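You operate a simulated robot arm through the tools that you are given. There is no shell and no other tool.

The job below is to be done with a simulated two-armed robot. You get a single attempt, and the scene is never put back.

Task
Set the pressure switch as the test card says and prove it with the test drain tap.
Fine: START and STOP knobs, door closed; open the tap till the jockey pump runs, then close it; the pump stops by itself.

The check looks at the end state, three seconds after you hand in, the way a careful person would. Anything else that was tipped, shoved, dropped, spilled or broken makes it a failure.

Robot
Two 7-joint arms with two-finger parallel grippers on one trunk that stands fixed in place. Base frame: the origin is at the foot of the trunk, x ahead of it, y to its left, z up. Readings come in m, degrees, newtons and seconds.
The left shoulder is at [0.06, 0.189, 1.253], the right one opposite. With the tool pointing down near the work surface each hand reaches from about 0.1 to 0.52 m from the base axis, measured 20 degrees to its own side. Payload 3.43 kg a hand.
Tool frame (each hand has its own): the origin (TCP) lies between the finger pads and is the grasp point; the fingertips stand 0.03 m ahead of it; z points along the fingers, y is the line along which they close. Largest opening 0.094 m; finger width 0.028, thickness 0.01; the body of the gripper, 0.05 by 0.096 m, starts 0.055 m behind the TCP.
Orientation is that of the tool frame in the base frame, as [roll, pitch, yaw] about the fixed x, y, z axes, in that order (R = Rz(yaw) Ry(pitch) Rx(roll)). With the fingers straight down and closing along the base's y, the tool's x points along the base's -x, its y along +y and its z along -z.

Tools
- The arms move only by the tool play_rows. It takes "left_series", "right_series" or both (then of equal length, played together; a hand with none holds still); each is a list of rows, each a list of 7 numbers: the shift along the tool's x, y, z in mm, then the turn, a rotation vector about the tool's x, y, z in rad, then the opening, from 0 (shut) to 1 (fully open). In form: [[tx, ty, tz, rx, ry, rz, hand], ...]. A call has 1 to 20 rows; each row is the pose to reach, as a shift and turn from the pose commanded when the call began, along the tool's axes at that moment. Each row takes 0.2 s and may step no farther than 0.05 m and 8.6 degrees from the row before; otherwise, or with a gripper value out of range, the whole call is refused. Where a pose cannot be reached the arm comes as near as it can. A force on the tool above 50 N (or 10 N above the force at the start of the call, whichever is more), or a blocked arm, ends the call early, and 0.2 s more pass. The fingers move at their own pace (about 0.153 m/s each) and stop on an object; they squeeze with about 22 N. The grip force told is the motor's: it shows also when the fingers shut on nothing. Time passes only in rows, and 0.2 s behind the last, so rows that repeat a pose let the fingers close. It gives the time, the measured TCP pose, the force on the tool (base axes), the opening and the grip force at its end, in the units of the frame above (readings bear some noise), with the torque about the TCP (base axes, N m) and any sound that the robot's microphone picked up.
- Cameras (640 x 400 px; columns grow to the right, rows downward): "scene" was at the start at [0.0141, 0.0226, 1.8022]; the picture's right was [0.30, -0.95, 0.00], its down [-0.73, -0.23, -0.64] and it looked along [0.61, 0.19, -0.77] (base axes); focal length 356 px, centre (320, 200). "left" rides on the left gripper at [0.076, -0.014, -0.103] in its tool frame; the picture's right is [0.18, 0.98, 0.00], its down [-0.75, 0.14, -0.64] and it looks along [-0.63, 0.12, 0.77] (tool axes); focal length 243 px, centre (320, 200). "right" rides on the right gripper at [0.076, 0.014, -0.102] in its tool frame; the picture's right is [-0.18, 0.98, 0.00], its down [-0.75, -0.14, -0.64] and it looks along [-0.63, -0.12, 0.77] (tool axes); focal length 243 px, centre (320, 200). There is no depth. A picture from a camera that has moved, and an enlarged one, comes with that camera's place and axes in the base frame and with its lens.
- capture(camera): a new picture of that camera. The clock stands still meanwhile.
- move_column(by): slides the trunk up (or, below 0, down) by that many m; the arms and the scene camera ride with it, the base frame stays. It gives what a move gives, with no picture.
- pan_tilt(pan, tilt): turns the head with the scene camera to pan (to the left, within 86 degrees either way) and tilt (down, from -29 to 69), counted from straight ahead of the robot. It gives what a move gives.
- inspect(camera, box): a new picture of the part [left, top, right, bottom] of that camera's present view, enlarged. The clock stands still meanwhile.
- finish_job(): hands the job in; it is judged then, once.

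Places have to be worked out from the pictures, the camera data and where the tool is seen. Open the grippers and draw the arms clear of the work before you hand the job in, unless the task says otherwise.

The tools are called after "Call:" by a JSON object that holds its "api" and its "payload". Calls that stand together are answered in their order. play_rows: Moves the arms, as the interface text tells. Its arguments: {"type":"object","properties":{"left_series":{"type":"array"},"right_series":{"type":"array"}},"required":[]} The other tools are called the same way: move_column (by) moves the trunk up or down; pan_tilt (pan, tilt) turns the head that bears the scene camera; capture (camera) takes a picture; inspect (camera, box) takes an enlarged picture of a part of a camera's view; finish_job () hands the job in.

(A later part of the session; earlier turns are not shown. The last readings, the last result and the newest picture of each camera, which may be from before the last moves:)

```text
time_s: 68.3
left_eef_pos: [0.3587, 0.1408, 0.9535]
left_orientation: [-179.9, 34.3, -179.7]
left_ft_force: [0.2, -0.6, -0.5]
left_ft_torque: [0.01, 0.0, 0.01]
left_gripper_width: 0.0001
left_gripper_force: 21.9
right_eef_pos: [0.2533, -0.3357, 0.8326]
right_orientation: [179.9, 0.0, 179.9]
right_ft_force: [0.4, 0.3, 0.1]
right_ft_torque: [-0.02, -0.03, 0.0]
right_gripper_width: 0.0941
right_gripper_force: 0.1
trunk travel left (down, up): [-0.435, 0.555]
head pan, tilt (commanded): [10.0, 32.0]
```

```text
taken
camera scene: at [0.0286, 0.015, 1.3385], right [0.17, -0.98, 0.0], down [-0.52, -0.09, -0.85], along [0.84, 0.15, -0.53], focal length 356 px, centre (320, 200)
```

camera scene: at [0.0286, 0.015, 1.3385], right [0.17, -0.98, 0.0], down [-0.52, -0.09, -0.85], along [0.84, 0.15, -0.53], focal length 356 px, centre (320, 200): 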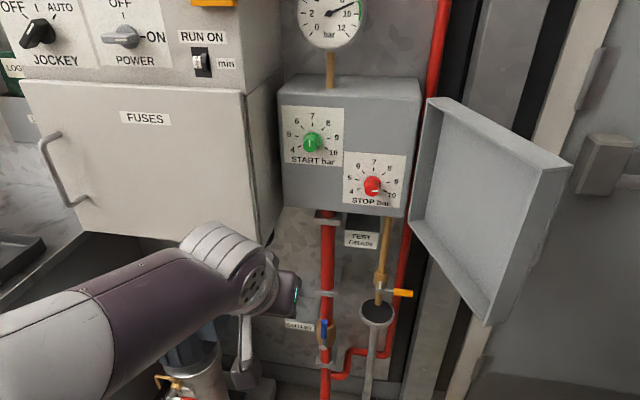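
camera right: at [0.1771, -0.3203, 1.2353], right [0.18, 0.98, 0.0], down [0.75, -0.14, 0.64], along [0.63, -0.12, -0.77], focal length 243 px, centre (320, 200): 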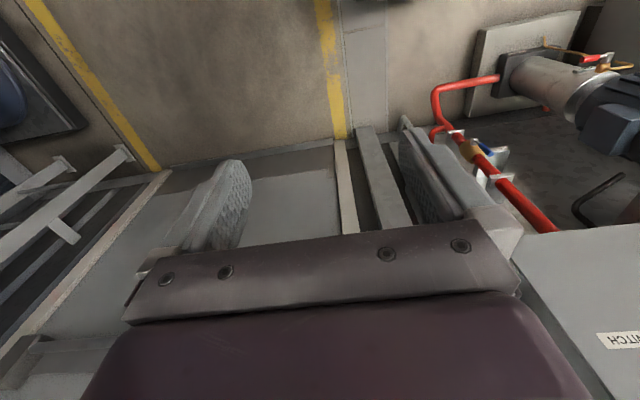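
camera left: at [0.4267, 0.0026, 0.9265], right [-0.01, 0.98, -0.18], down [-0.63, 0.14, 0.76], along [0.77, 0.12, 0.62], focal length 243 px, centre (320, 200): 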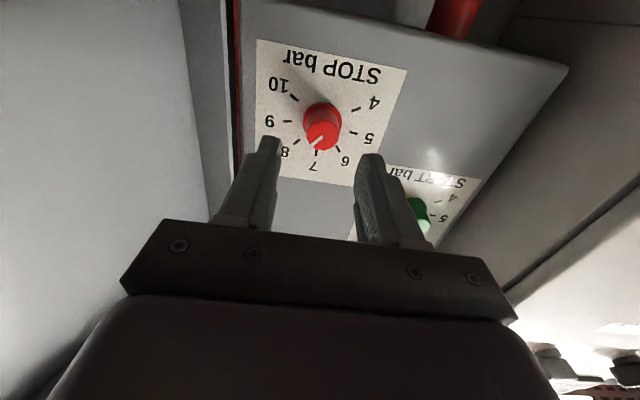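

The door stands near 120° open. I park the left hand aside and raise the trunk 0.31 m so the right hand (fingers down, z≈1.145) can sweep the door shut from outside, above its handle.

Call:
{"api": "play_rows", "payload": {"left_series": [[6, 40, -4, 0, 0.05, 0, 0], [12, 80, -8, 0, 0.1, 0, 0], [18, 120, -12, 0, 0.15, 0, 0], [24, 150, -17, 0, 0.2, 0, 0]]}}

Call:
{"api": "move_column", "payload": {"by": 0.31}}

Call:
{"api": "capture", "payload": {"camera": "scene"}}

Call:
{"api": "capture", "payload": {"camera": "right"}}

```text
time_s: 69.3
left_eef_pos: [0.3316, 0.2941, 0.9523]
left_orientation: [-179.8, 22.8, -179.6]
left_ft_force: [-0.5, 1.5, 0.2]
left_ft_torque: [-0.02, -0.03, 0.03]
left_gripper_width: 0.0001
left_gripper_force: 22.2
right_eef_pos: [0.2543, -0.3357, 0.8326]
right_orientation: [179.9, 0.1, 179.9]
right_ft_force: [1.1, 0.9, 0.0]
right_ft_torque: [-0.02, 0.05, 0.03]
right_gripper_width: 0.0941
right_gripper_force: 0.0
trunk travel left (down, up): [-0.435, 0.555]
head pan, tilt (commanded): [10.0, 32.0]
```

```text
time_s: 72.4
left_eef_pos: [0.3324, 0.2934, 1.2628]
left_orientation: [-179.9, 23.0, -179.7]
left_ft_force: [1.2, -0.3, -1.1]
left_ft_torque: [0.0, -0.02, 0.01]
left_gripper_width: 0.0
left_gripper_force: 22.2
right_eef_pos: [0.2527, -0.3365, 1.143]
right_orientation: [-179.9, 0.0, 180.0]
right_ft_force: [-0.3, -0.1, 0.5]
right_ft_torque: [-0.01, 0.02, -0.02]
right_gripper_width: 0.094
right_gripper_force: 0.0
trunk travel left (down, up): [-0.745, 0.245]
head pan, tilt (commanded): [10.0, 32.0]
```

```text
taken
camera scene: at [0.0287, 0.015, 1.6485], right [0.17, -0.98, 0.0], down [-0.52, -0.09, -0.85], along [0.84, 0.15, -0.53], focal length 356 px, centre (320, 200)
```

scene: 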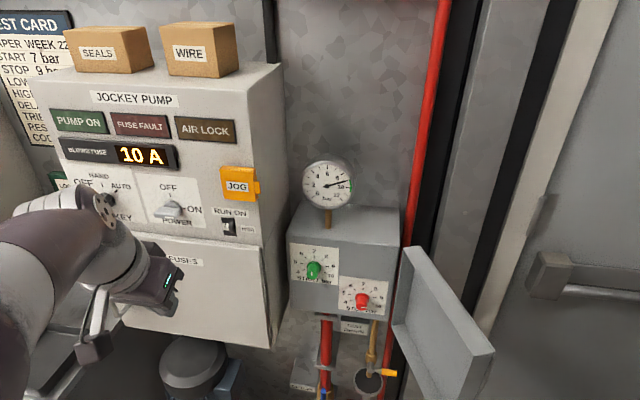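

```text
taken
camera right: at [0.1769, -0.321, 1.2452], right [0.19, 0.98, 0.0], down [0.75, -0.14, 0.64], along [0.63, -0.12, -0.77], focal length 243 px, centre (320, 200)
```

right: 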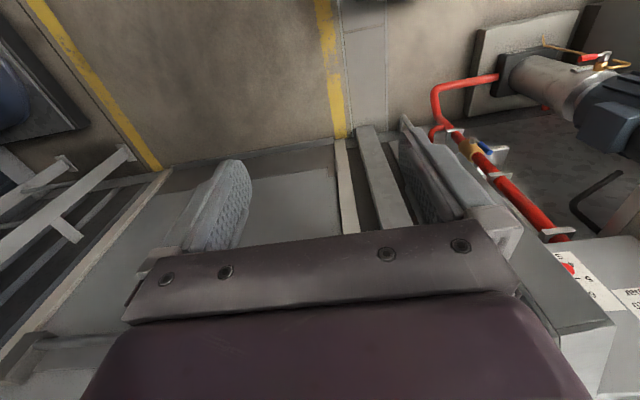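

The door's outer face runs from about (0.63, -0.09) to (0.40, -0.18). I bring the right hand, fingers shut and down, to its outer side at about (0.46, -0.24, 1.165), above handle height.

Call:
{"api": "play_rows", "payload": {"right_series": [[-30, 10, -22, 0, 0, 0, 0], [-65, 20, -22, 0, 0, 0, 0], [-100, 35, -22, 0, 0, 0, 0], [-140, 55, -22, 0, 0, 0, 0], [-175, 75, -22, 0, 0, 0, 0], [-205, 92, -22, 0, 0, 0, 0]]}}

Call:
{"api": "capture", "payload": {"camera": "scene"}}

Call:
{"api": "capture", "payload": {"camera": "right"}}

```text
time_s: 73.8
left_eef_pos: [0.3322, 0.2943, 1.2622]
left_orientation: [-180.0, 22.9, -179.7]
left_ft_force: [-0.2, -0.3, -0.5]
left_ft_torque: [-0.03, 0.02, -0.02]
left_gripper_width: 0.0001
left_gripper_force: 21.8
right_eef_pos: [0.4317, -0.2475, 1.1319]
right_orientation: [180.0, 0.0, 179.9]
right_ft_force: [-0.2, 0.3, -0.7]
right_ft_torque: [-0.01, -0.04, -0.02]
right_gripper_width: 0.0003
right_gripper_force: 21.6
right hand out of reach, approached as far as the arm can: row 2, 3, 4, 5, 6
trunk travel left (down, up): [-0.745, 0.245]
head pan, tilt (commanded): [10.0, 32.0]
```

```text
taken
camera scene: at [0.0288, 0.0154, 1.6485], right [0.17, -0.98, 0.0], down [-0.52, -0.09, -0.85], along [0.84, 0.15, -0.53], focal length 356 px, centre (320, 200)
```

scene: 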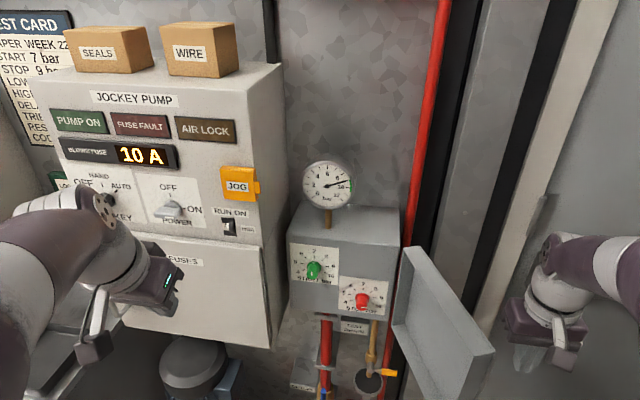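

```text
taken
camera right: at [0.3559, -0.2334, 1.2343], right [0.19, 0.98, 0.0], down [0.75, -0.14, 0.64], along [0.63, -0.12, -0.77], focal length 243 px, centre (320, 200)
```

right: 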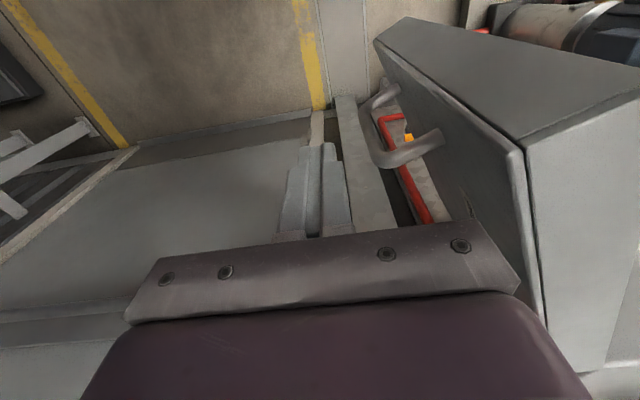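

The straight-down reach ends at x≈0.43 and a lower height, next to the handle. I pitch the right hand 35° forward to get further and higher.

Call:
{"api": "play_rows", "payload": {"right_series": [[0, 0, -12, 0, -0.12, 0, 0], [-5, 0, -24, 0, -0.24, 0, 0], [-12, 3, -34, 0, -0.36, 0, 0], [-20, 6, -38, 0, -0.48, 0, 0], [-28, 10, -40, 0, -0.6, 0, 0]]}}

Call:
{"api": "capture", "payload": {"camera": "scene"}}

Call:
{"api": "capture", "payload": {"camera": "right"}}

```text
time_s: 75.0
left_eef_pos: [0.3319, 0.2936, 1.2622]
left_orientation: [-179.9, 22.9, -179.7]
left_ft_force: [-0.5, 0.5, 1.1]
left_ft_torque: [0.01, -0.03, 0.0]
left_gripper_width: 0.0
left_gripper_force: 21.8
right_eef_pos: [0.4602, -0.2394, 1.1698]
right_orientation: [-180.0, 34.5, 179.9]
right_ft_force: [-0.5, -0.5, -0.7]
right_ft_torque: [-0.03, 0.04, -0.01]
right_gripper_width: 0.0
right_gripper_force: 21.7
trunk travel left (down, up): [-0.745, 0.245]
head pan, tilt (commanded): [10.0, 32.0]
```

```text
taken
camera scene: at [0.0283, 0.0151, 1.6485], right [0.17, -0.98, 0.0], down [-0.52, -0.09, -0.85], along [0.84, 0.15, -0.53], focal length 356 px, centre (320, 200)
```

scene: 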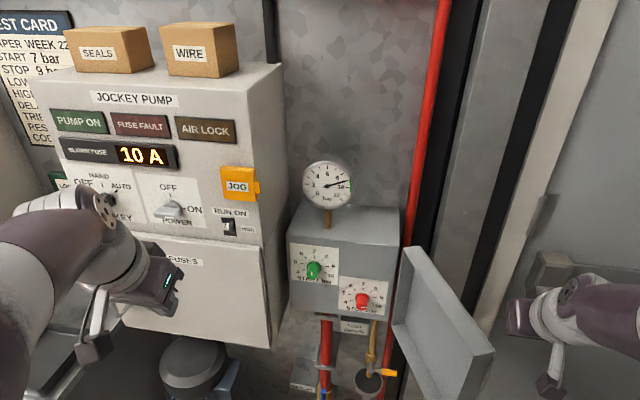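

```text
taken
camera right: at [0.3383, -0.2241, 1.2113], right [0.15, 0.98, 0.1], down [0.26, -0.14, 0.96], along [0.95, -0.12, -0.28], focal length 243 px, centre (320, 200)
```

right: 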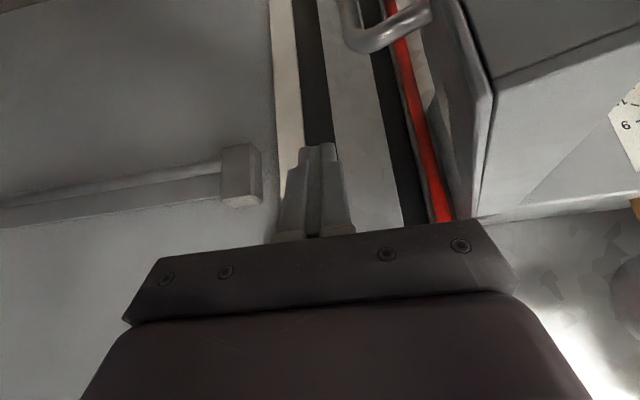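

The fingers overlap the door's top part on its outer side. I sweep toward +y to swing the door back, slowly.

Call:
{"api": "play_rows", "payload": {"right_series": [[8, 25, -6, 0, 0, 0, 0], [12, 45, -8, 0, 0, 0, 0], [15, 62, -10, 0, 0, 0, 0], [17, 78, -12, 0, 0, 0, 0], [18, 92, -12.5, 0, 0, 0, 0], [25.5, 108, -17.5, 0, 0, 0, 0], [33, 123.5, -22.6, 0, 0, 0, 0], [37.9, 140, -26, 0, 0, 0, 0], [42.8, 157, -29.4, 0, 0, 0, 0]]}}

Call:
{"api": "capture", "payload": {"camera": "scene"}}

Call:
{"api": "capture", "payload": {"camera": "right"}}

```text
time_s: 77.0
left_eef_pos: [0.3313, 0.2935, 1.2636]
left_orientation: [-180.0, 22.9, -179.8]
left_ft_force: [0.1, 0.7, 0.9]
left_ft_torque: [0.03, -0.03, -0.01]
left_gripper_width: 0.0002
left_gripper_force: 22.0
right_eef_pos: [0.408, -0.0835, 1.1692]
right_orientation: [-179.9, 34.5, 179.9]
right_ft_force: [-0.8, -0.2, 0.6]
right_ft_torque: [0.02, -0.01, -0.04]
right_gripper_width: 0.0001
right_gripper_force: 21.8
trunk travel left (down, up): [-0.745, 0.245]
head pan, tilt (commanded): [10.0, 32.0]
```

```text
taken
camera scene: at [0.0282, 0.0155, 1.6485], right [0.17, -0.98, 0.0], down [-0.52, -0.09, -0.85], along [0.84, 0.15, -0.53], focal length 356 px, centre (320, 200)
```

scene: 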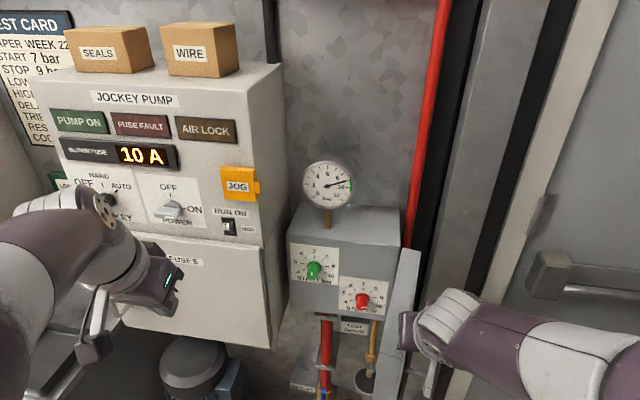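

```text
taken
camera right: at [0.2871, -0.068, 1.211], right [0.15, 0.98, 0.1], down [0.26, -0.14, 0.96], along [0.95, -0.12, -0.28], focal length 243 px, centre (320, 200)
```

right: 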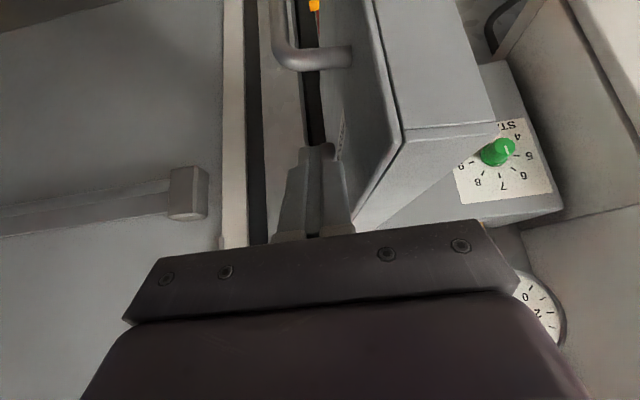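

The door follows (about 90°). I continue the sweep to about 50°.

Call:
{"api": "play_rows", "payload": {"right_series": [[2.5, 18, -1.7, 0, 0, 0, 0], [4.9, 37, -3.4, 0, 0, 0, 0], [5.5, 55, -3.8, 0, 0, 0, 0], [4.9, 73, -3.4, 0, 0, 0, 0], [2.5, 91, -1.7, 0, 0, 0, 0], [-0.8, 108.5, 0.6, 0, 0, 0, 0], [-5.5, 126, 3.8, 0, 0, 0, 0], [-10.7, 142.5, 7.4, 0, 0, 0, 0]]}}

Call:
{"api": "capture", "payload": {"camera": "scene"}}

Call:
{"api": "capture", "payload": {"camera": "right"}}

```text
time_s: 78.8
left_eef_pos: [0.3325, 0.2948, 1.263]
left_orientation: [-179.9, 22.9, -179.7]
left_ft_force: [0.1, 0.6, 0.4]
left_ft_torque: [0.0, -0.01, -0.01]
left_gripper_width: 0.0
left_gripper_force: 21.8
right_eef_pos: [0.4219, 0.0601, 1.1705]
right_orientation: [179.9, 34.4, 179.9]
right_ft_force: [-0.8, -0.3, -0.7]
right_ft_torque: [0.01, 0.0, 0.02]
right_gripper_width: 0.0
right_gripper_force: 21.8
trunk travel left (down, up): [-0.745, 0.245]
head pan, tilt (commanded): [10.0, 32.0]
```

```text
taken
camera scene: at [0.029, 0.0158, 1.6485], right [0.17, -0.98, 0.0], down [-0.52, -0.09, -0.85], along [0.83, 0.15, -0.53], focal length 356 px, centre (320, 200)
```

scene: 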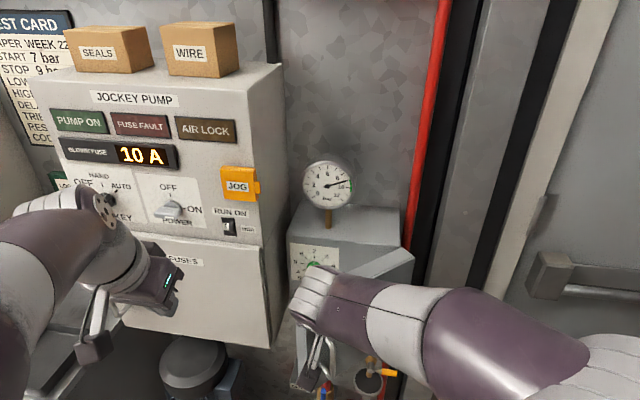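

```text
taken
camera right: at [0.3009, 0.0754, 1.211], right [0.15, 0.98, 0.1], down [0.26, -0.14, 0.96], along [0.95, -0.12, -0.28], focal length 243 px, centre (320, 200)
```

right: 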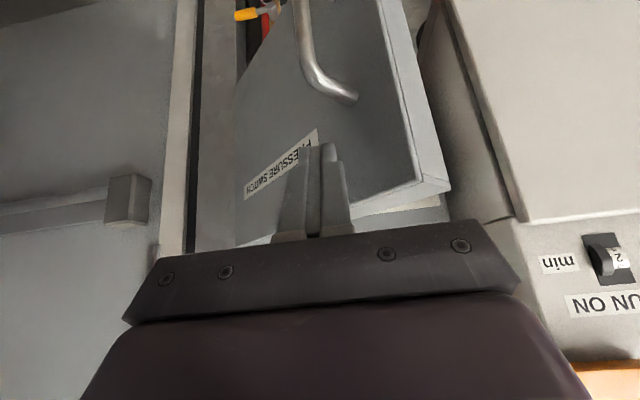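

The door is near 45°. I keep pushing with the right hand toward 20°.

Call:
{"api": "play_rows", "payload": {"right_series": [[-12.4, 6, 8.5, 0, 0, 0, 0], [-26.4, 12, 18.1, 0, 0, 0, 0], [-38, 19, 26, 0, 0, 0, 0], [-46.2, 31, 31.6, 0, 0, 0, 0], [-55.3, 42, 37.9, 0, 0, 0, 0], [-65.2, 52, 44.6, 0, 0, 0, 0]]}}

Call:
{"api": "capture", "payload": {"camera": "scene"}}

Call:
{"api": "capture", "payload": {"camera": "right"}}

```text
time_s: 80.2
left_eef_pos: [0.3335, 0.2939, 1.2625]
left_orientation: [-179.9, 22.8, -179.7]
left_ft_force: [0.5, 0.4, 0.1]
left_ft_torque: [0.01, -0.01, -0.02]
left_gripper_width: 0.0
left_gripper_force: 21.7
right_eef_pos: [0.5031, 0.1124, 1.169]
right_orientation: [-179.9, 34.3, 179.9]
right_ft_force: [0.8, 0.6, 0.0]
right_ft_torque: [-0.02, -0.01, -0.03]
right_gripper_width: 0.0
right_gripper_force: 22.0
trunk travel left (down, up): [-0.745, 0.245]
head pan, tilt (commanded): [10.0, 32.0]
```

```text
taken
camera scene: at [0.0295, 0.0157, 1.6485], right [0.17, -0.98, 0.0], down [-0.52, -0.09, -0.85], along [0.83, 0.15, -0.53], focal length 356 px, centre (320, 200)
```

scene: 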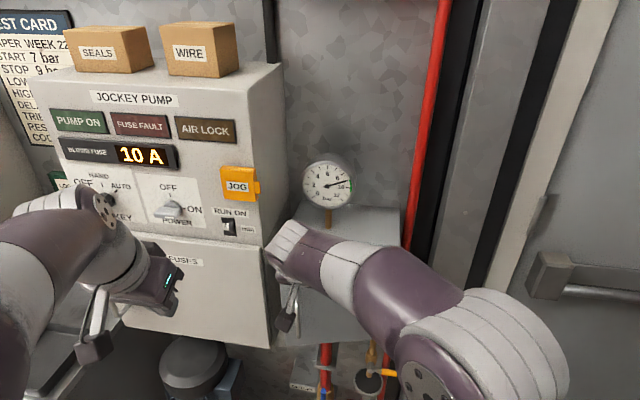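

```text
taken
camera right: at [0.3816, 0.1277, 1.2105], right [0.15, 0.98, 0.1], down [0.26, -0.14, 0.96], along [0.95, -0.12, -0.28], focal length 243 px, centre (320, 200)
```

right: 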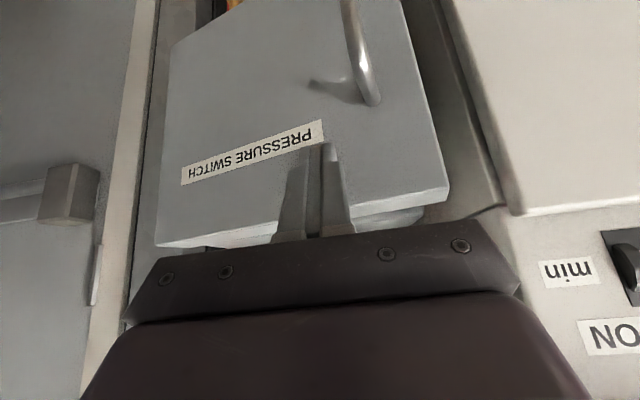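

Only about 15° remains. I push on to close, watching the force.

Call:
{"api": "play_rows", "payload": {"right_series": [[-9.9, 8, 6.8, 0, 0, 0, 0], [-19.8, 15.5, 13.5, 0, 0, 0, 0], [-31.4, 20, 21.4, 0, 0, 0, 0], [-41.3, 22, 28.2, 0, 0, 0, 0], [-47.9, 22, 32.7, 0, 0, 0, 0]]}}

Call:
{"api": "capture", "payload": {"camera": "scene"}}

Call:
{"api": "capture", "payload": {"camera": "right"}}

```text
time_s: 81.4
left_eef_pos: [0.3319, 0.2938, 1.2621]
left_orientation: [-179.9, 22.8, -179.7]
left_ft_force: [0.2, 0.1, -0.2]
left_ft_torque: [0.0, -0.01, -0.03]
left_gripper_width: 0.0002
left_gripper_force: 21.6
right_eef_pos: [0.5588, 0.1334, 1.169]
right_orientation: [-180.0, 34.4, 179.8]
right_ft_force: [-0.4, 0.8, -0.1]
right_ft_torque: [-0.01, -0.01, -0.01]
right_gripper_width: 0.0
right_gripper_force: 22.2
trunk travel left (down, up): [-0.745, 0.245]
head pan, tilt (commanded): [10.0, 32.0]
```

```text
taken
camera scene: at [0.0288, 0.0151, 1.6485], right [0.17, -0.98, 0.0], down [-0.52, -0.09, -0.85], along [0.84, 0.15, -0.53], focal length 356 px, centre (320, 200)
```

scene: 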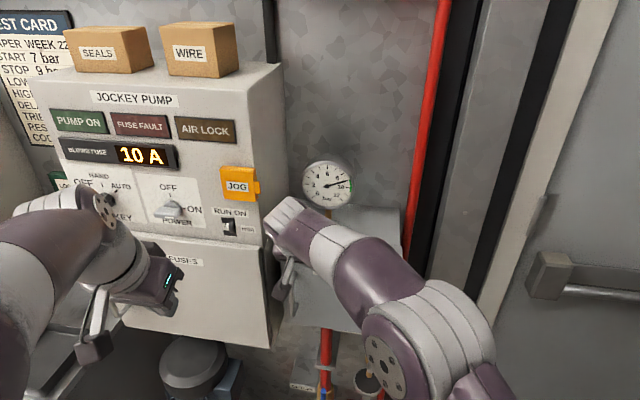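

```text
taken
camera right: at [0.4384, 0.1486, 1.2099], right [0.15, 0.98, 0.1], down [0.26, -0.14, 0.96], along [0.95, -0.12, -0.28], focal length 243 px, centre (320, 200)
```

right: 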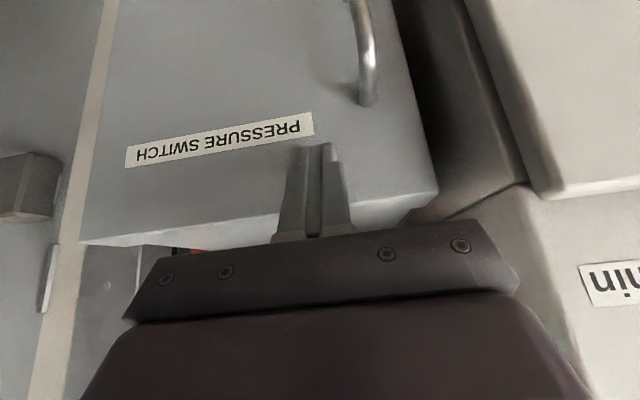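

No contact force yet; I press 15 mm further in small steps to seat the door.

Call:
{"api": "play_rows", "payload": {"right_series": [[-4.1, 0, 2.8, 0, 0, 0, 0], [-8.2, 0, 5.6, 0, 0, 0, 0], [-10.7, 0, 7.3, 0, 0, 0, 0], [-13.2, 0, 9, 0, 0, 0, 0]]}}

Call:
{"api": "capture", "payload": {"camera": "right"}}

```text
time_s: 82.3
left_eef_pos: [0.3253, 0.2915, 1.2662]
left_orientation: [180.0, 23.3, -179.8]
left_ft_force: [-0.8, 0.1, 0.1]
left_ft_torque: [0.05, -0.01, 0.03]
left_gripper_width: 0.0
left_gripper_force: 21.7
right_eef_pos: [0.5613, 0.1334, 1.1698]
right_orientation: [-179.7, 33.9, -179.9]
right_ft_force: [-35.6, 0.0, 7.8]
right_ft_torque: [-0.5, 0.37, -0.01]
right_gripper_width: 0.0
right_gripper_force: 22.4
trunk travel left (down, up): [-0.745, 0.245]
head pan, tilt (commanded): [10.0, 32.0]
stopped in row 4 (right hand): the force on the tool passed its limit at 51 N (the readings are from after the stop); the commanded pose is now the measured one
```

```text
taken
camera right: at [0.4399, 0.1486, 1.2113], right [0.15, 0.98, 0.1], down [0.27, -0.14, 0.95], along [0.95, -0.12, -0.28], focal length 243 px, centre (320, 200)
```

right: 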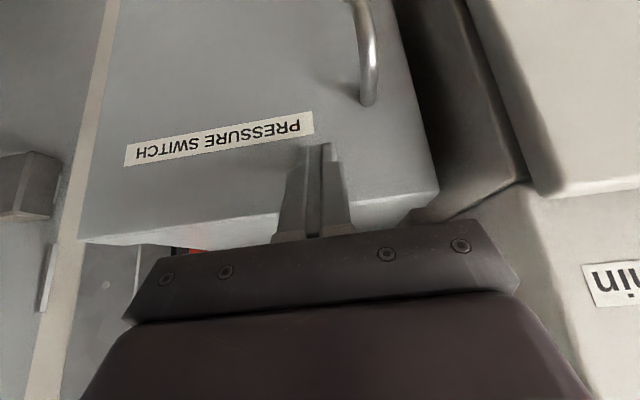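

The door is seated against its stop. I draw the right hand back and to its side, then check the door and panel.

Call:
{"api": "play_rows", "payload": {"right_series": [[25, 0, -17, 0, 0, 0, 0], [50, -15, -34, 0, 0, 0, 0], [75, -40, -50, 0, 0, 0, 0], [100, -75, -60, 0, 0, 0, 0], [110, -110, -66, 0, 0, 0, 0], [110, -150, -66, 0, 0, 0, 0], [110, -190, -66, 0, 0, 0, 0], [110, -230, -66, 0, 0, 0, 0], [110, -270, -66, 0, 0, 0, 0], [110, -310, -66, 0, 0, 0, 0]]}}

Call:
{"api": "capture", "payload": {"camera": "scene"}}

Call:
{"api": "inspect", "payload": {"camera": "scene", "box": [270, 150, 430, 400]}}

```text
time_s: 84.5
left_eef_pos: [0.3327, 0.2918, 1.2627]
left_orientation: [-179.9, 22.9, -179.7]
left_ft_force: [-1.5, -0.8, 1.0]
left_ft_torque: [-0.01, 0.01, -0.01]
left_gripper_width: 0.0001
left_gripper_force: 22.0
right_eef_pos: [0.4383, -0.1767, 1.1601]
right_orientation: [-179.8, 33.8, 179.8]
right_ft_force: [1.0, 0.1, 0.1]
right_ft_torque: [0.0, 0.01, -0.01]
right_gripper_width: 0.0
right_gripper_force: 21.6
trunk travel left (down, up): [-0.745, 0.245]
head pan, tilt (commanded): [10.0, 32.0]
```

```text
taken
camera scene: at [0.0284, 0.014, 1.6485], right [0.17, -0.98, 0.0], down [-0.52, -0.09, -0.85], along [0.84, 0.15, -0.53], focal length 356 px, centre (320, 200)
```

scene: 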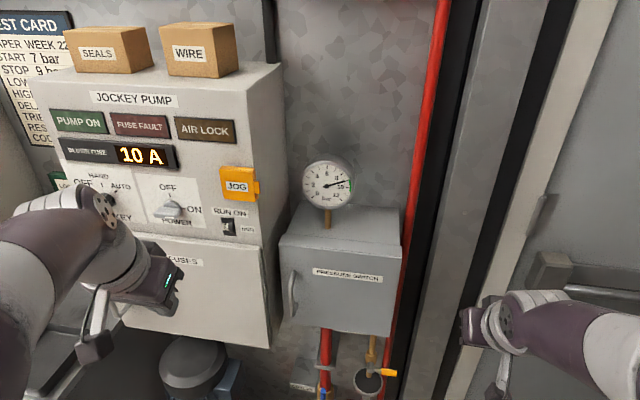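

```text
1.60 times, centred on (350, 275) of scene
camera zoom: at [0.0284, 0.014, 1.6485], right [0.17, -0.98, 0.0], down [-0.52, -0.09, -0.85], along [0.84, 0.15, -0.53], focal length 570 px, centre (272, 80)
```

zoom: 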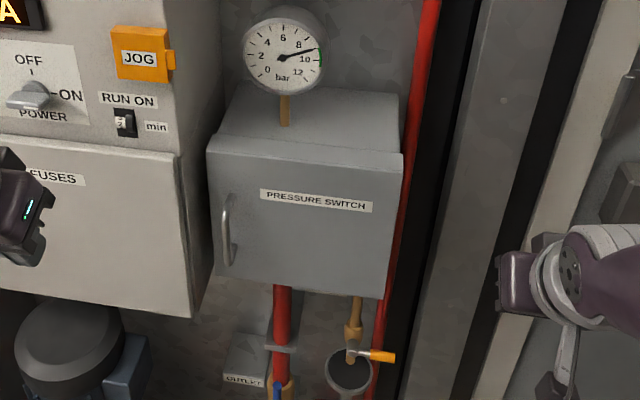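

The door is closed. Next is the tap, which needs a lower trunk; before lowering I check the clearance of the left arm to the bench by looking left.

Call:
{"api": "pan_tilt", "payload": {"pan": 60, "tilt": 50}}

Call:
{"api": "capture", "payload": {"camera": "scene"}}

Call:
{"api": "capture", "payload": {"camera": "left"}}

```text
time_s: 85.7
left_eef_pos: [0.3326, 0.2931, 1.2629]
left_orientation: [-179.9, 22.9, -179.7]
left_ft_force: [0.4, -0.2, -0.3]
left_ft_torque: [-0.01, 0.02, 0.0]
left_gripper_width: 0.0
left_gripper_force: 21.9
right_eef_pos: [0.4406, -0.1766, 1.1593]
right_orientation: [-179.7, 33.7, -179.9]
right_ft_force: [-0.4, -0.4, -1.1]
right_ft_torque: [0.01, 0.01, -0.01]
right_gripper_width: 0.0001
right_gripper_force: 22.2
trunk travel left (down, up): [-0.745, 0.245]
head pan, tilt (commanded): [60.0, 50.0]
```

```text
taken
camera scene: at [-0.021, 0.0662, 1.6222], right [0.87, -0.5, 0.0], down [-0.38, -0.66, -0.64], along [0.32, 0.56, -0.77], focal length 356 px, centre (320, 200)
```

scene: 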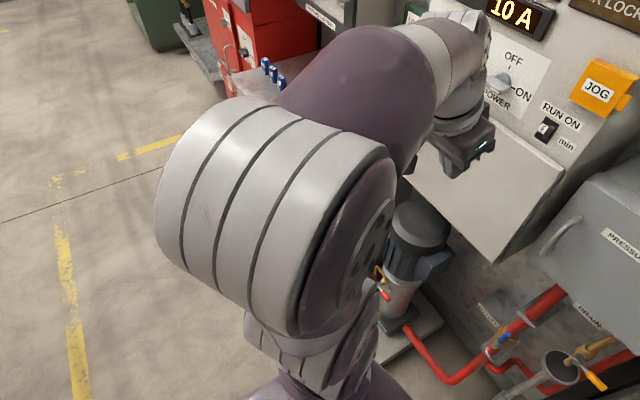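

```text
taken
camera left: at [0.2223, 0.2788, 1.3266], right [-0.17, 0.98, -0.07], down [0.44, 0.14, 0.88], along [0.88, 0.12, -0.46], focal length 243 px, centre (320, 200)
```

left: 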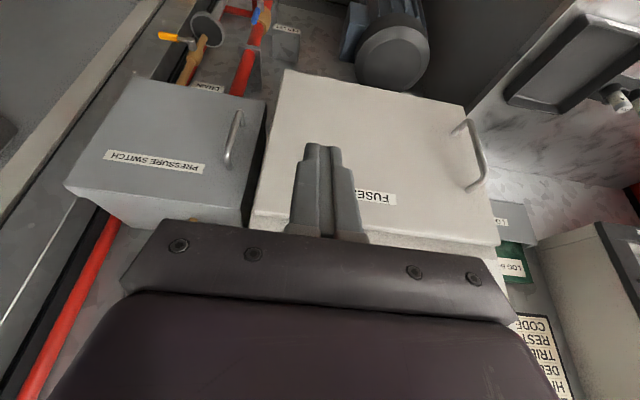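

The left arm is clear of everything below. I lower the trunk by 0.45 m and aim the head so tap, gauge and lamps are all in view.

Call:
{"api": "move_column", "payload": {"by": -0.45}}

Call:
{"api": "pan_tilt", "payload": {"pan": 14, "tilt": 13}}

Call:
{"api": "capture", "payload": {"camera": "scene"}}

Call:
{"api": "capture", "payload": {"camera": "right"}}

```text
refused: -0.45 is not a number from -0.4 to 0.4
```

```text
time_s: 86.8
left_eef_pos: [0.3329, 0.294, 1.2637]
left_orientation: [-179.9, 22.9, -179.8]
left_ft_force: [-0.3, -1.2, -0.1]
left_ft_torque: [0.01, 0.01, -0.01]
left_gripper_width: 0.0002
left_gripper_force: 21.8
right_eef_pos: [0.4394, -0.1755, 1.1598]
right_orientation: [-179.7, 33.7, -180.0]
right_ft_force: [-0.3, -0.1, 0.6]
right_ft_torque: [0.0, 0.02, -0.03]
right_gripper_width: 0.0002
right_gripper_force: 21.7
trunk travel left (down, up): [-0.745, 0.245]
head pan, tilt (commanded): [14.0, 13.0]
```

```text
taken
camera scene: at [0.031, 0.0222, 1.6791], right [0.24, -0.97, 0.0], down [-0.22, -0.05, -0.97], along [0.95, 0.24, -0.23], focal length 356 px, centre (320, 200)
```

scene: 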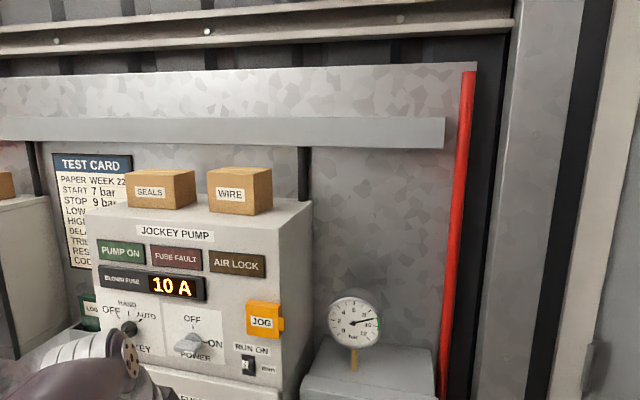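

```text
taken
camera right: at [0.3187, -0.1595, 1.202], right [0.16, 0.98, 0.1], down [0.27, -0.14, 0.95], along [0.95, -0.12, -0.29], focal length 243 px, centre (320, 200)
```

right: 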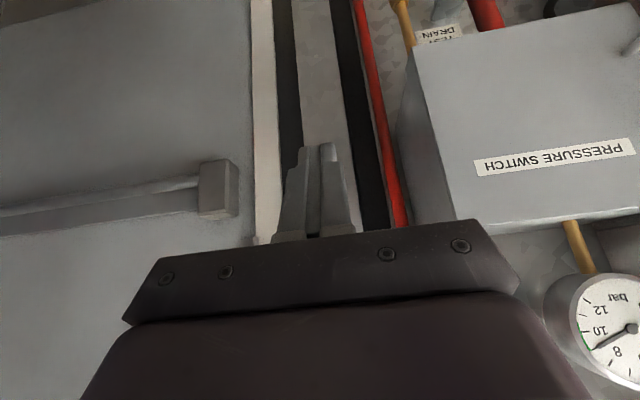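

The trunk moves at most 0.4 m at once; I lower it by 0.4 and look again.

Call:
{"api": "move_column", "payload": {"by": -0.4}}

Call:
{"api": "capture", "payload": {"camera": "scene"}}

Call:
{"api": "capture", "payload": {"camera": "right"}}

```text
time_s: 90.6
left_eef_pos: [0.3327, 0.2945, 0.8635]
left_orientation: [-179.9, 23.0, -179.7]
left_ft_force: [0.2, 0.2, 1.0]
left_ft_torque: [-0.01, -0.01, 0.01]
left_gripper_width: 0.0001
left_gripper_force: 22.2
right_eef_pos: [0.4396, -0.1744, 0.7603]
right_orientation: [-179.7, 33.7, 179.9]
right_ft_force: [-0.7, -0.1, -0.2]
right_ft_torque: [0.02, 0.01, 0.01]
right_gripper_width: 0.0
right_gripper_force: 21.8
trunk travel left (down, up): [-0.345, 0.645]
head pan, tilt (commanded): [14.0, 13.0]
```

```text
taken
camera scene: at [0.0309, 0.0221, 1.2792], right [0.24, -0.97, 0.0], down [-0.22, -0.05, -0.97], along [0.95, 0.24, -0.22], focal length 356 px, centre (320, 200)
```

scene: 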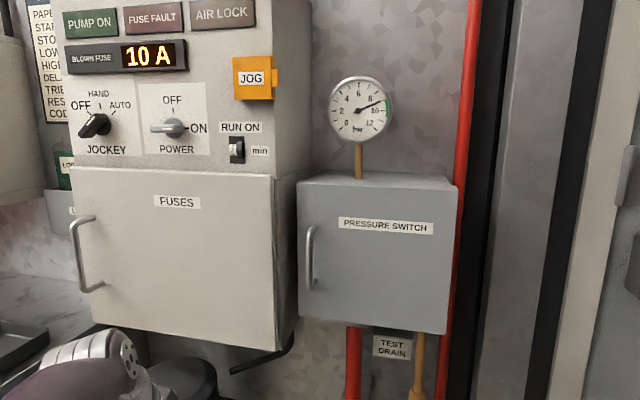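

```text
taken
camera right: at [0.3186, -0.1597, 0.802], right [0.16, 0.98, 0.1], down [0.27, -0.14, 0.95], along [0.95, -0.12, -0.29], focal length 243 px, centre (320, 200)
```

right: 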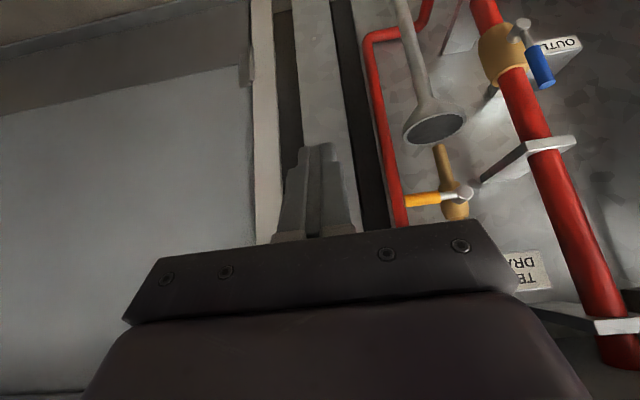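

Everything needed for monitoring is in view (lamps, gauge, closed door), and the right camera sees the tap. I enlarge the tap.

Call:
{"api": "inspect", "payload": {"camera": "right", "box": [370, 90, 530, 240]}}

Call:
{"api": "inspect", "payload": {"camera": "scene", "box": [310, 60, 410, 150]}}

```text
2.67 times, centred on (450, 165) of right
camera zoom: at [0.3186, -0.1597, 0.802], right [0.16, 0.98, 0.1], down [0.27, -0.14, 0.95], along [0.95, -0.12, -0.29], focal length 647 px, centre (-27, 293)
```

zoom: 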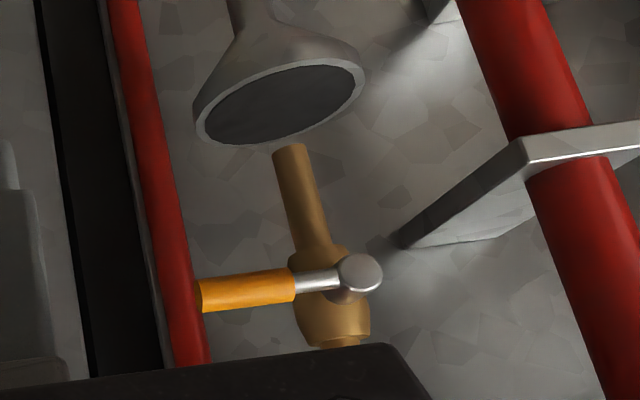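

```text
4.44 times, centred on (360, 105) of scene
camera zoom: at [0.0309, 0.0221, 1.2792], right [0.24, -0.97, 0.0], down [-0.22, -0.05, -0.97], along [0.95, 0.24, -0.22], focal length 1584 px, centre (142, 622)
```

zoom: 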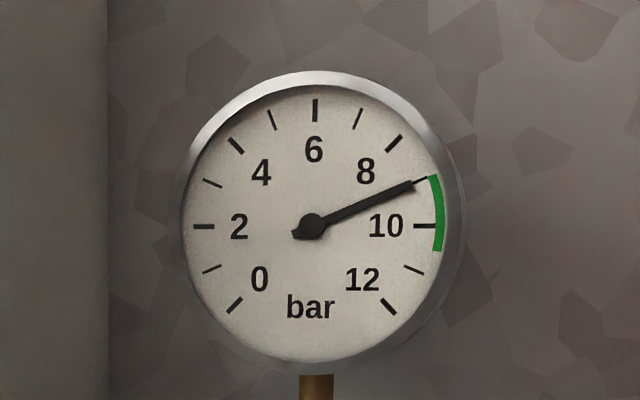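

The gauge reads 9 bar and the lever (hub at about y -0.018, tip y -0.088, z 0.724, x≈0.632) is horizontal, i.e. closed. I bring the closed right fingers to about (0.52, -0.10, 0.68), pitch 60°, in free space below and in front of it.

Call:
{"api": "play_rows", "payload": {"right_series": [[-5, 18, 28, 0, -0.115, 0, 0], [-11, 37, 55, 0, -0.23, 0, 0], [-17, 55, 83, 0, -0.345, 0, 0], [-22, 74, 111, 0, -0.46, 0, 0]]}}

Call:
{"api": "capture", "payload": {"camera": "right"}}

Call:
{"api": "capture", "payload": {"camera": "scene"}}

```text
time_s: 91.6
left_eef_pos: [0.3328, 0.2937, 0.8627]
left_orientation: [-179.9, 22.8, -179.7]
left_ft_force: [1.0, 0.2, 0.0]
left_ft_torque: [-0.01, 0.03, 0.0]
left_gripper_width: 0.0
left_gripper_force: 22.5
right_eef_pos: [0.5203, -0.1008, 0.6805]
right_orientation: [-179.5, 60.2, -179.7]
right_ft_force: [-0.2, 0.0, 0.8]
right_ft_torque: [-0.03, 0.02, 0.0]
right_gripper_width: 0.0001
right_gripper_force: 21.8
right hand out of reach, approached as far as the arm can: row 2
trunk travel left (down, up): [-0.345, 0.645]
head pan, tilt (commanded): [14.0, 13.0]
```

```text
taken
camera right: at [0.3926, -0.0863, 0.6646], right [0.09, 0.98, 0.16], down [-0.18, -0.14, 0.97], along [0.98, -0.12, 0.17], focal length 243 px, centre (320, 200)
```

right: 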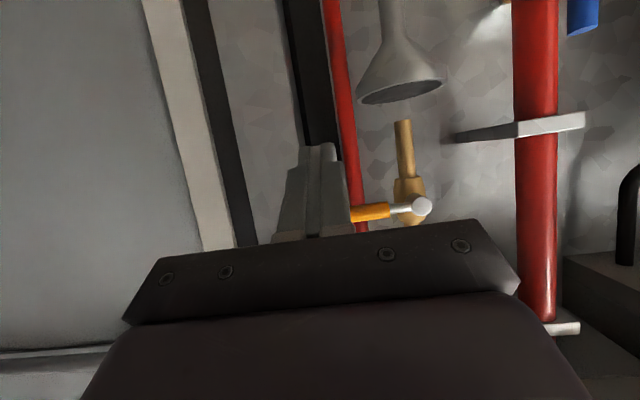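

```text
taken
camera scene: at [0.0312, 0.0221, 1.2792], right [0.24, -0.97, 0.0], down [-0.22, -0.05, -0.97], along [0.95, 0.24, -0.23], focal length 356 px, centre (320, 200)
```

scene: 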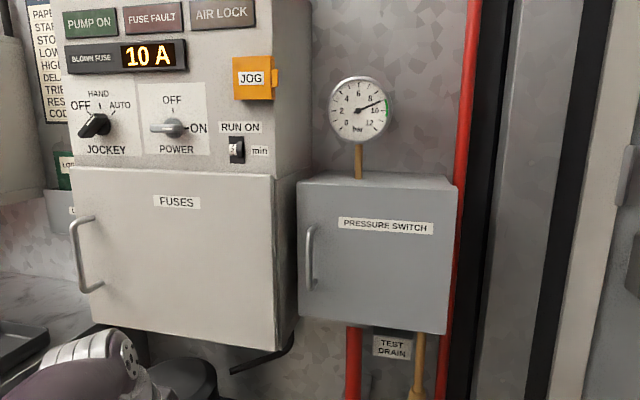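

The hand reaches well here. I slide the fingers forward under the lever's orange end, about 15 mm below it.

Call:
{"api": "play_rows", "payload": {"right_series": [[-20, 8, 28, 0, 0, 0, 0], [-39, 17, 56, 0, 0, 0, 0], [-59, 25, 84, 0, 0, 0, 0]]}}

Call:
{"api": "capture", "payload": {"camera": "right"}}

```text
time_s: 92.4
left_eef_pos: [0.3331, 0.294, 0.862]
left_orientation: [-179.9, 22.8, -179.7]
left_ft_force: [-0.8, 0.2, -0.7]
left_ft_torque: [0.01, -0.02, 0.0]
left_gripper_width: 0.0
left_gripper_force: 22.0
right_eef_pos: [0.6203, -0.0772, 0.6889]
right_orientation: [-179.5, 60.1, -179.6]
right_ft_force: [0.5, 0.2, 0.8]
right_ft_torque: [0.0, 0.01, -0.04]
right_gripper_width: 0.0002
right_gripper_force: 22.3
trunk travel left (down, up): [-0.345, 0.645]
head pan, tilt (commanded): [14.0, 13.0]
```

```text
taken
camera right: at [0.4927, -0.0626, 0.6736], right [0.09, 0.98, 0.15], down [-0.18, -0.14, 0.97], along [0.98, -0.12, 0.16], focal length 243 px, centre (320, 200)
```

right: 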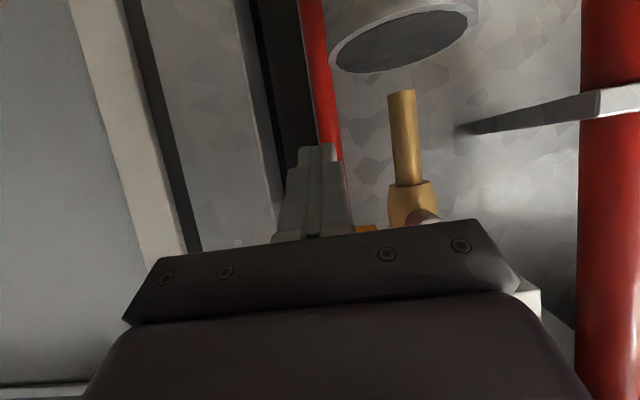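

The fingers are under the lever without contact. I raise them gently to feel whether the lever turns upward.

Call:
{"api": "play_rows", "payload": {"right_series": [[-7, 0, -4, 0, 0, 0, 0], [-13, 0, -7.5, 0, 0, 0, 0], [-17, 0, -10, 0, 0, 0, 0]]}}

Call:
{"api": "capture", "payload": {"camera": "right"}}

```text
time_s: 93.2
left_eef_pos: [0.3317, 0.2929, 0.8626]
left_orientation: [-179.9, 22.9, -179.7]
left_ft_force: [0.1, -0.4, 0.2]
left_ft_torque: [-0.02, -0.02, 0.0]
left_gripper_width: 0.0001
left_gripper_force: 22.3
right_eef_pos: [0.62, -0.077, 0.7059]
right_orientation: [-179.5, 60.0, -179.7]
right_ft_force: [-1.7, -1.8, -1.9]
right_ft_torque: [-0.03, 0.02, 0.01]
right_gripper_width: 0.0
right_gripper_force: 21.7
trunk travel left (down, up): [-0.345, 0.645]
head pan, tilt (commanded): [14.0, 13.0]
```

```text
taken
camera right: at [0.4931, -0.062, 0.6913], right [0.09, 0.98, 0.16], down [-0.18, -0.14, 0.97], along [0.98, -0.12, 0.16], focal length 243 px, centre (320, 200)
```

right: 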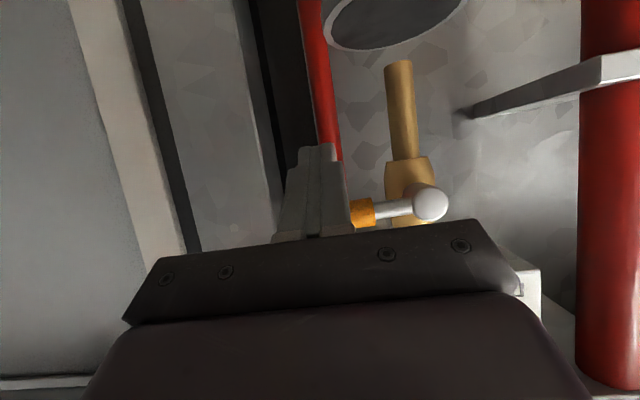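

Contact is just starting (-1.9 N). I raise another 8 mm and watch the force.

Call:
{"api": "play_rows", "payload": {"right_series": [[-3.5, 0, -2, 0, 0, 0, 0], [-7, 0, -4, 0, 0, 0, 0]]}}

Call:
{"api": "capture", "payload": {"camera": "right"}}

```text
time_s: 93.8
left_eef_pos: [0.3333, 0.2943, 0.8631]
left_orientation: [-179.9, 22.9, -179.7]
left_ft_force: [0.1, -0.1, -0.4]
left_ft_torque: [-0.01, -0.03, 0.01]
left_gripper_width: 0.0001
left_gripper_force: 22.5
right_eef_pos: [0.6209, -0.0777, 0.7154]
right_orientation: [-179.5, 60.1, -179.7]
right_ft_force: [-0.1, -1.3, -1.0]
right_ft_torque: [0.02, 0.0, 0.02]
right_gripper_width: 0.0
right_gripper_force: 21.9
trunk travel left (down, up): [-0.345, 0.645]
head pan, tilt (commanded): [14.0, 13.0]
```

```text
taken
camera right: at [0.4932, -0.0611, 0.7], right [0.09, 0.98, 0.15], down [-0.18, -0.14, 0.97], along [0.98, -0.12, 0.16], focal length 243 px, centre (320, 200)
```

right: 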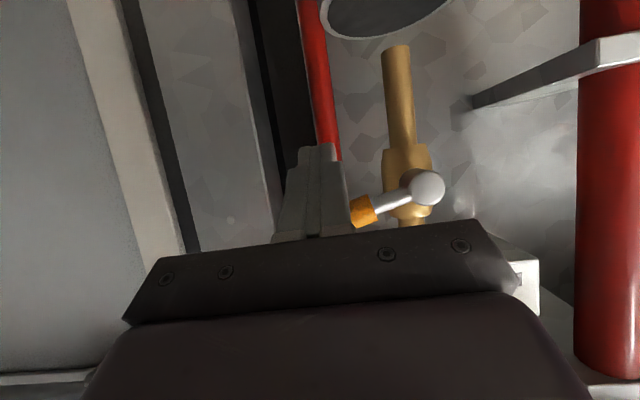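

The lever turns upward easily. I push it on to about 45°, then read the gauge.

Call:
{"api": "play_rows", "payload": {"right_series": [[-9, 0, -5, 0, 0, 0, 0], [-17.4, 0, -10, 0, 0, 0, 0], [-24, 2, -14, 0, 0, 0, 0], [-30.4, 4, -17.4, 0, 0, 0, 0]]}}

Call:
{"api": "capture", "payload": {"camera": "right"}}

Call:
{"api": "capture", "payload": {"camera": "scene"}}

```text
time_s: 94.8
left_eef_pos: [0.3329, 0.2938, 0.8633]
left_orientation: [-179.9, 22.8, -179.7]
left_ft_force: [0.2, -0.3, 0.4]
left_ft_torque: [0.0, 0.0, -0.03]
left_gripper_width: 0.0
left_gripper_force: 21.9
right_eef_pos: [0.6206, -0.0728, 0.7497]
right_orientation: [-179.4, 60.1, -179.5]
right_ft_force: [-1.2, -0.2, -0.5]
right_ft_torque: [-0.01, -0.02, 0.0]
right_gripper_width: 0.0
right_gripper_force: 22.0
trunk travel left (down, up): [-0.345, 0.645]
head pan, tilt (commanded): [14.0, 13.0]
```

```text
taken
camera right: at [0.4933, -0.0576, 0.735], right [0.09, 0.98, 0.15], down [-0.18, -0.14, 0.97], along [0.98, -0.12, 0.16], focal length 243 px, centre (320, 200)
```

right: 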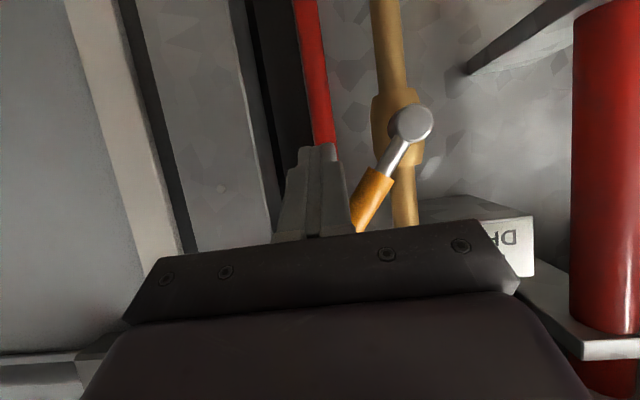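

```text
taken
camera scene: at [0.031, 0.0221, 1.2791], right [0.24, -0.97, 0.0], down [-0.22, -0.05, -0.97], along [0.95, 0.24, -0.23], focal length 356 px, centre (320, 200)
```

scene: 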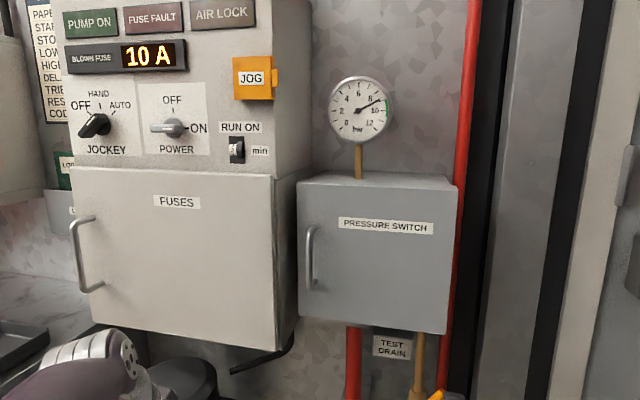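

The lever is about 55° up. I read the gauge closely.

Call:
{"api": "inspect", "payload": {"camera": "scene", "box": [310, 60, 410, 150]}}

Call:
{"api": "inspect", "payload": {"camera": "right", "box": [320, 40, 520, 240]}}

```text
4.44 times, centred on (360, 105) of scene
camera zoom: at [0.031, 0.0221, 1.2791], right [0.24, -0.97, 0.0], down [-0.22, -0.05, -0.97], along [0.95, 0.24, -0.23], focal length 1584 px, centre (142, 622)
```

zoom: 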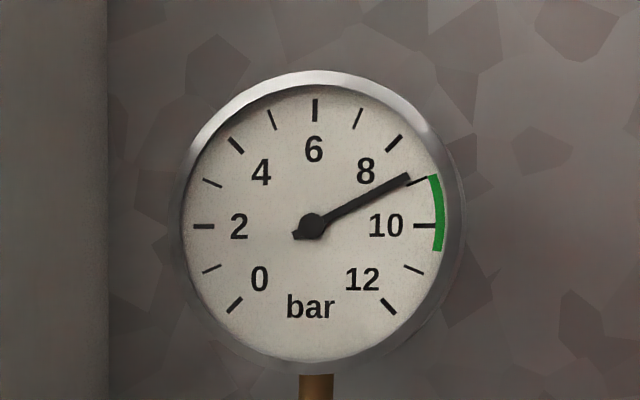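

```text
2.00 times, centred on (420, 140) of right
camera zoom: at [0.4933, -0.0576, 0.735], right [0.09, 0.98, 0.15], down [-0.18, -0.14, 0.97], along [0.98, -0.12, 0.16], focal length 485 px, centre (120, 320)
```

zoom: 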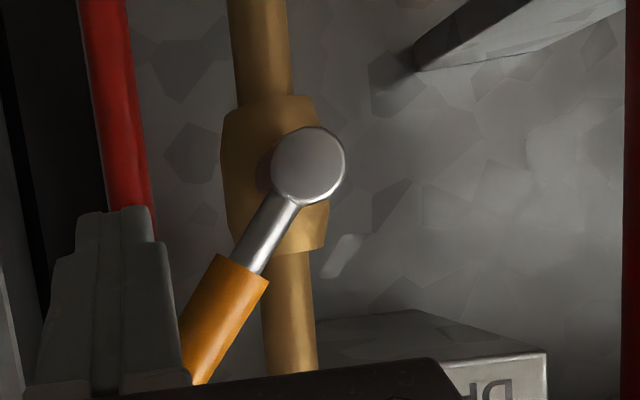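

Pressure is falling (about 8.75 bar), so the tap is draining. While it drains I move the fingers around to the upper side of the lever, ready to push it shut.

Call:
{"api": "play_rows", "payload": {"right_series": [[18.6, -22, -12.4, 0, 0, 0, 0], [29.2, -27, -40.9, 0, 0, 0, 0], [13.1, -17, -73.2, 0, 0, 0, 0], [-12.9, 13, -88.1, 0, 0, 0, 0], [-21.5, 43, -87.2, 0, 0, 0, 0]]}}

Call:
{"api": "capture", "payload": {"camera": "right"}}

Call:
{"api": "inspect", "payload": {"camera": "scene", "box": [310, 60, 410, 150]}}

Call:
{"api": "capture", "payload": {"camera": "scene"}}

```text
time_s: 96.0
left_eef_pos: [0.3326, 0.2924, 0.861]
left_orientation: [-179.9, 22.8, -179.7]
left_ft_force: [0.1, 0.4, 0.3]
left_ft_torque: [-0.02, 0.0, 0.01]
left_gripper_width: 0.0
left_gripper_force: 22.2
right_eef_pos: [0.5577, -0.0283, 0.8134]
right_orientation: [-179.6, 60.1, -179.7]
right_ft_force: [-0.2, 0.8, 0.6]
right_ft_torque: [0.0, 0.03, 0.01]
right_gripper_width: 0.0
right_gripper_force: 22.2
trunk travel left (down, up): [-0.345, 0.645]
head pan, tilt (commanded): [14.0, 13.0]
```

```text
taken
camera right: at [0.4303, -0.0136, 0.7985], right [0.09, 0.98, 0.15], down [-0.18, -0.14, 0.97], along [0.98, -0.12, 0.16], focal length 243 px, centre (320, 200)
```

right: 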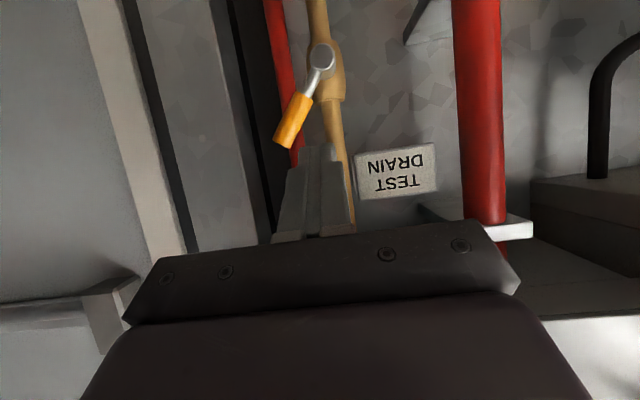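

```text
4.44 times, centred on (360, 105) of scene
camera zoom: at [0.0311, 0.0224, 1.2791], right [0.24, -0.97, 0.0], down [-0.22, -0.05, -0.97], along [0.95, 0.24, -0.23], focal length 1584 px, centre (142, 622)
```

zoom: 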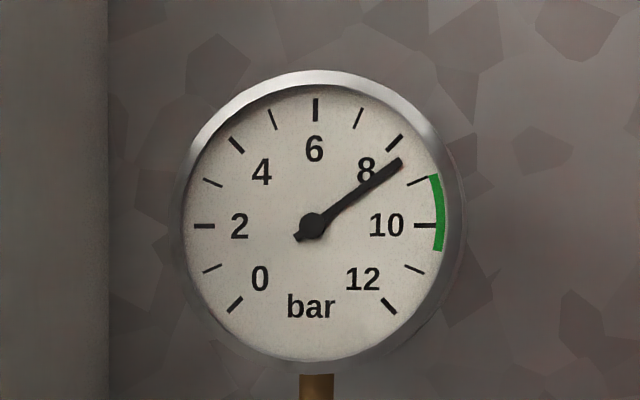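

```text
taken
camera scene: at [0.0311, 0.0224, 1.2791], right [0.24, -0.97, 0.0], down [-0.22, -0.05, -0.97], along [0.95, 0.24, -0.23], focal length 356 px, centre (320, 200)
```

scene: 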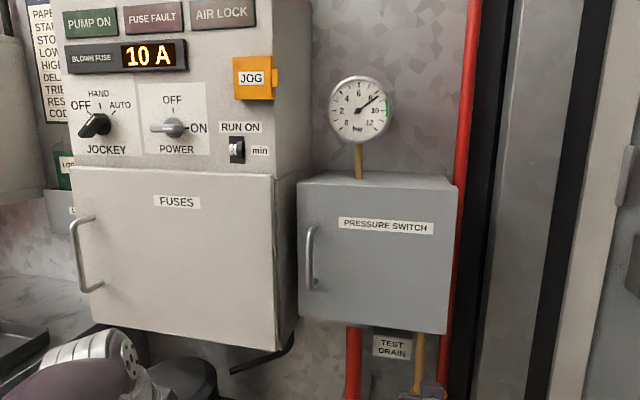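

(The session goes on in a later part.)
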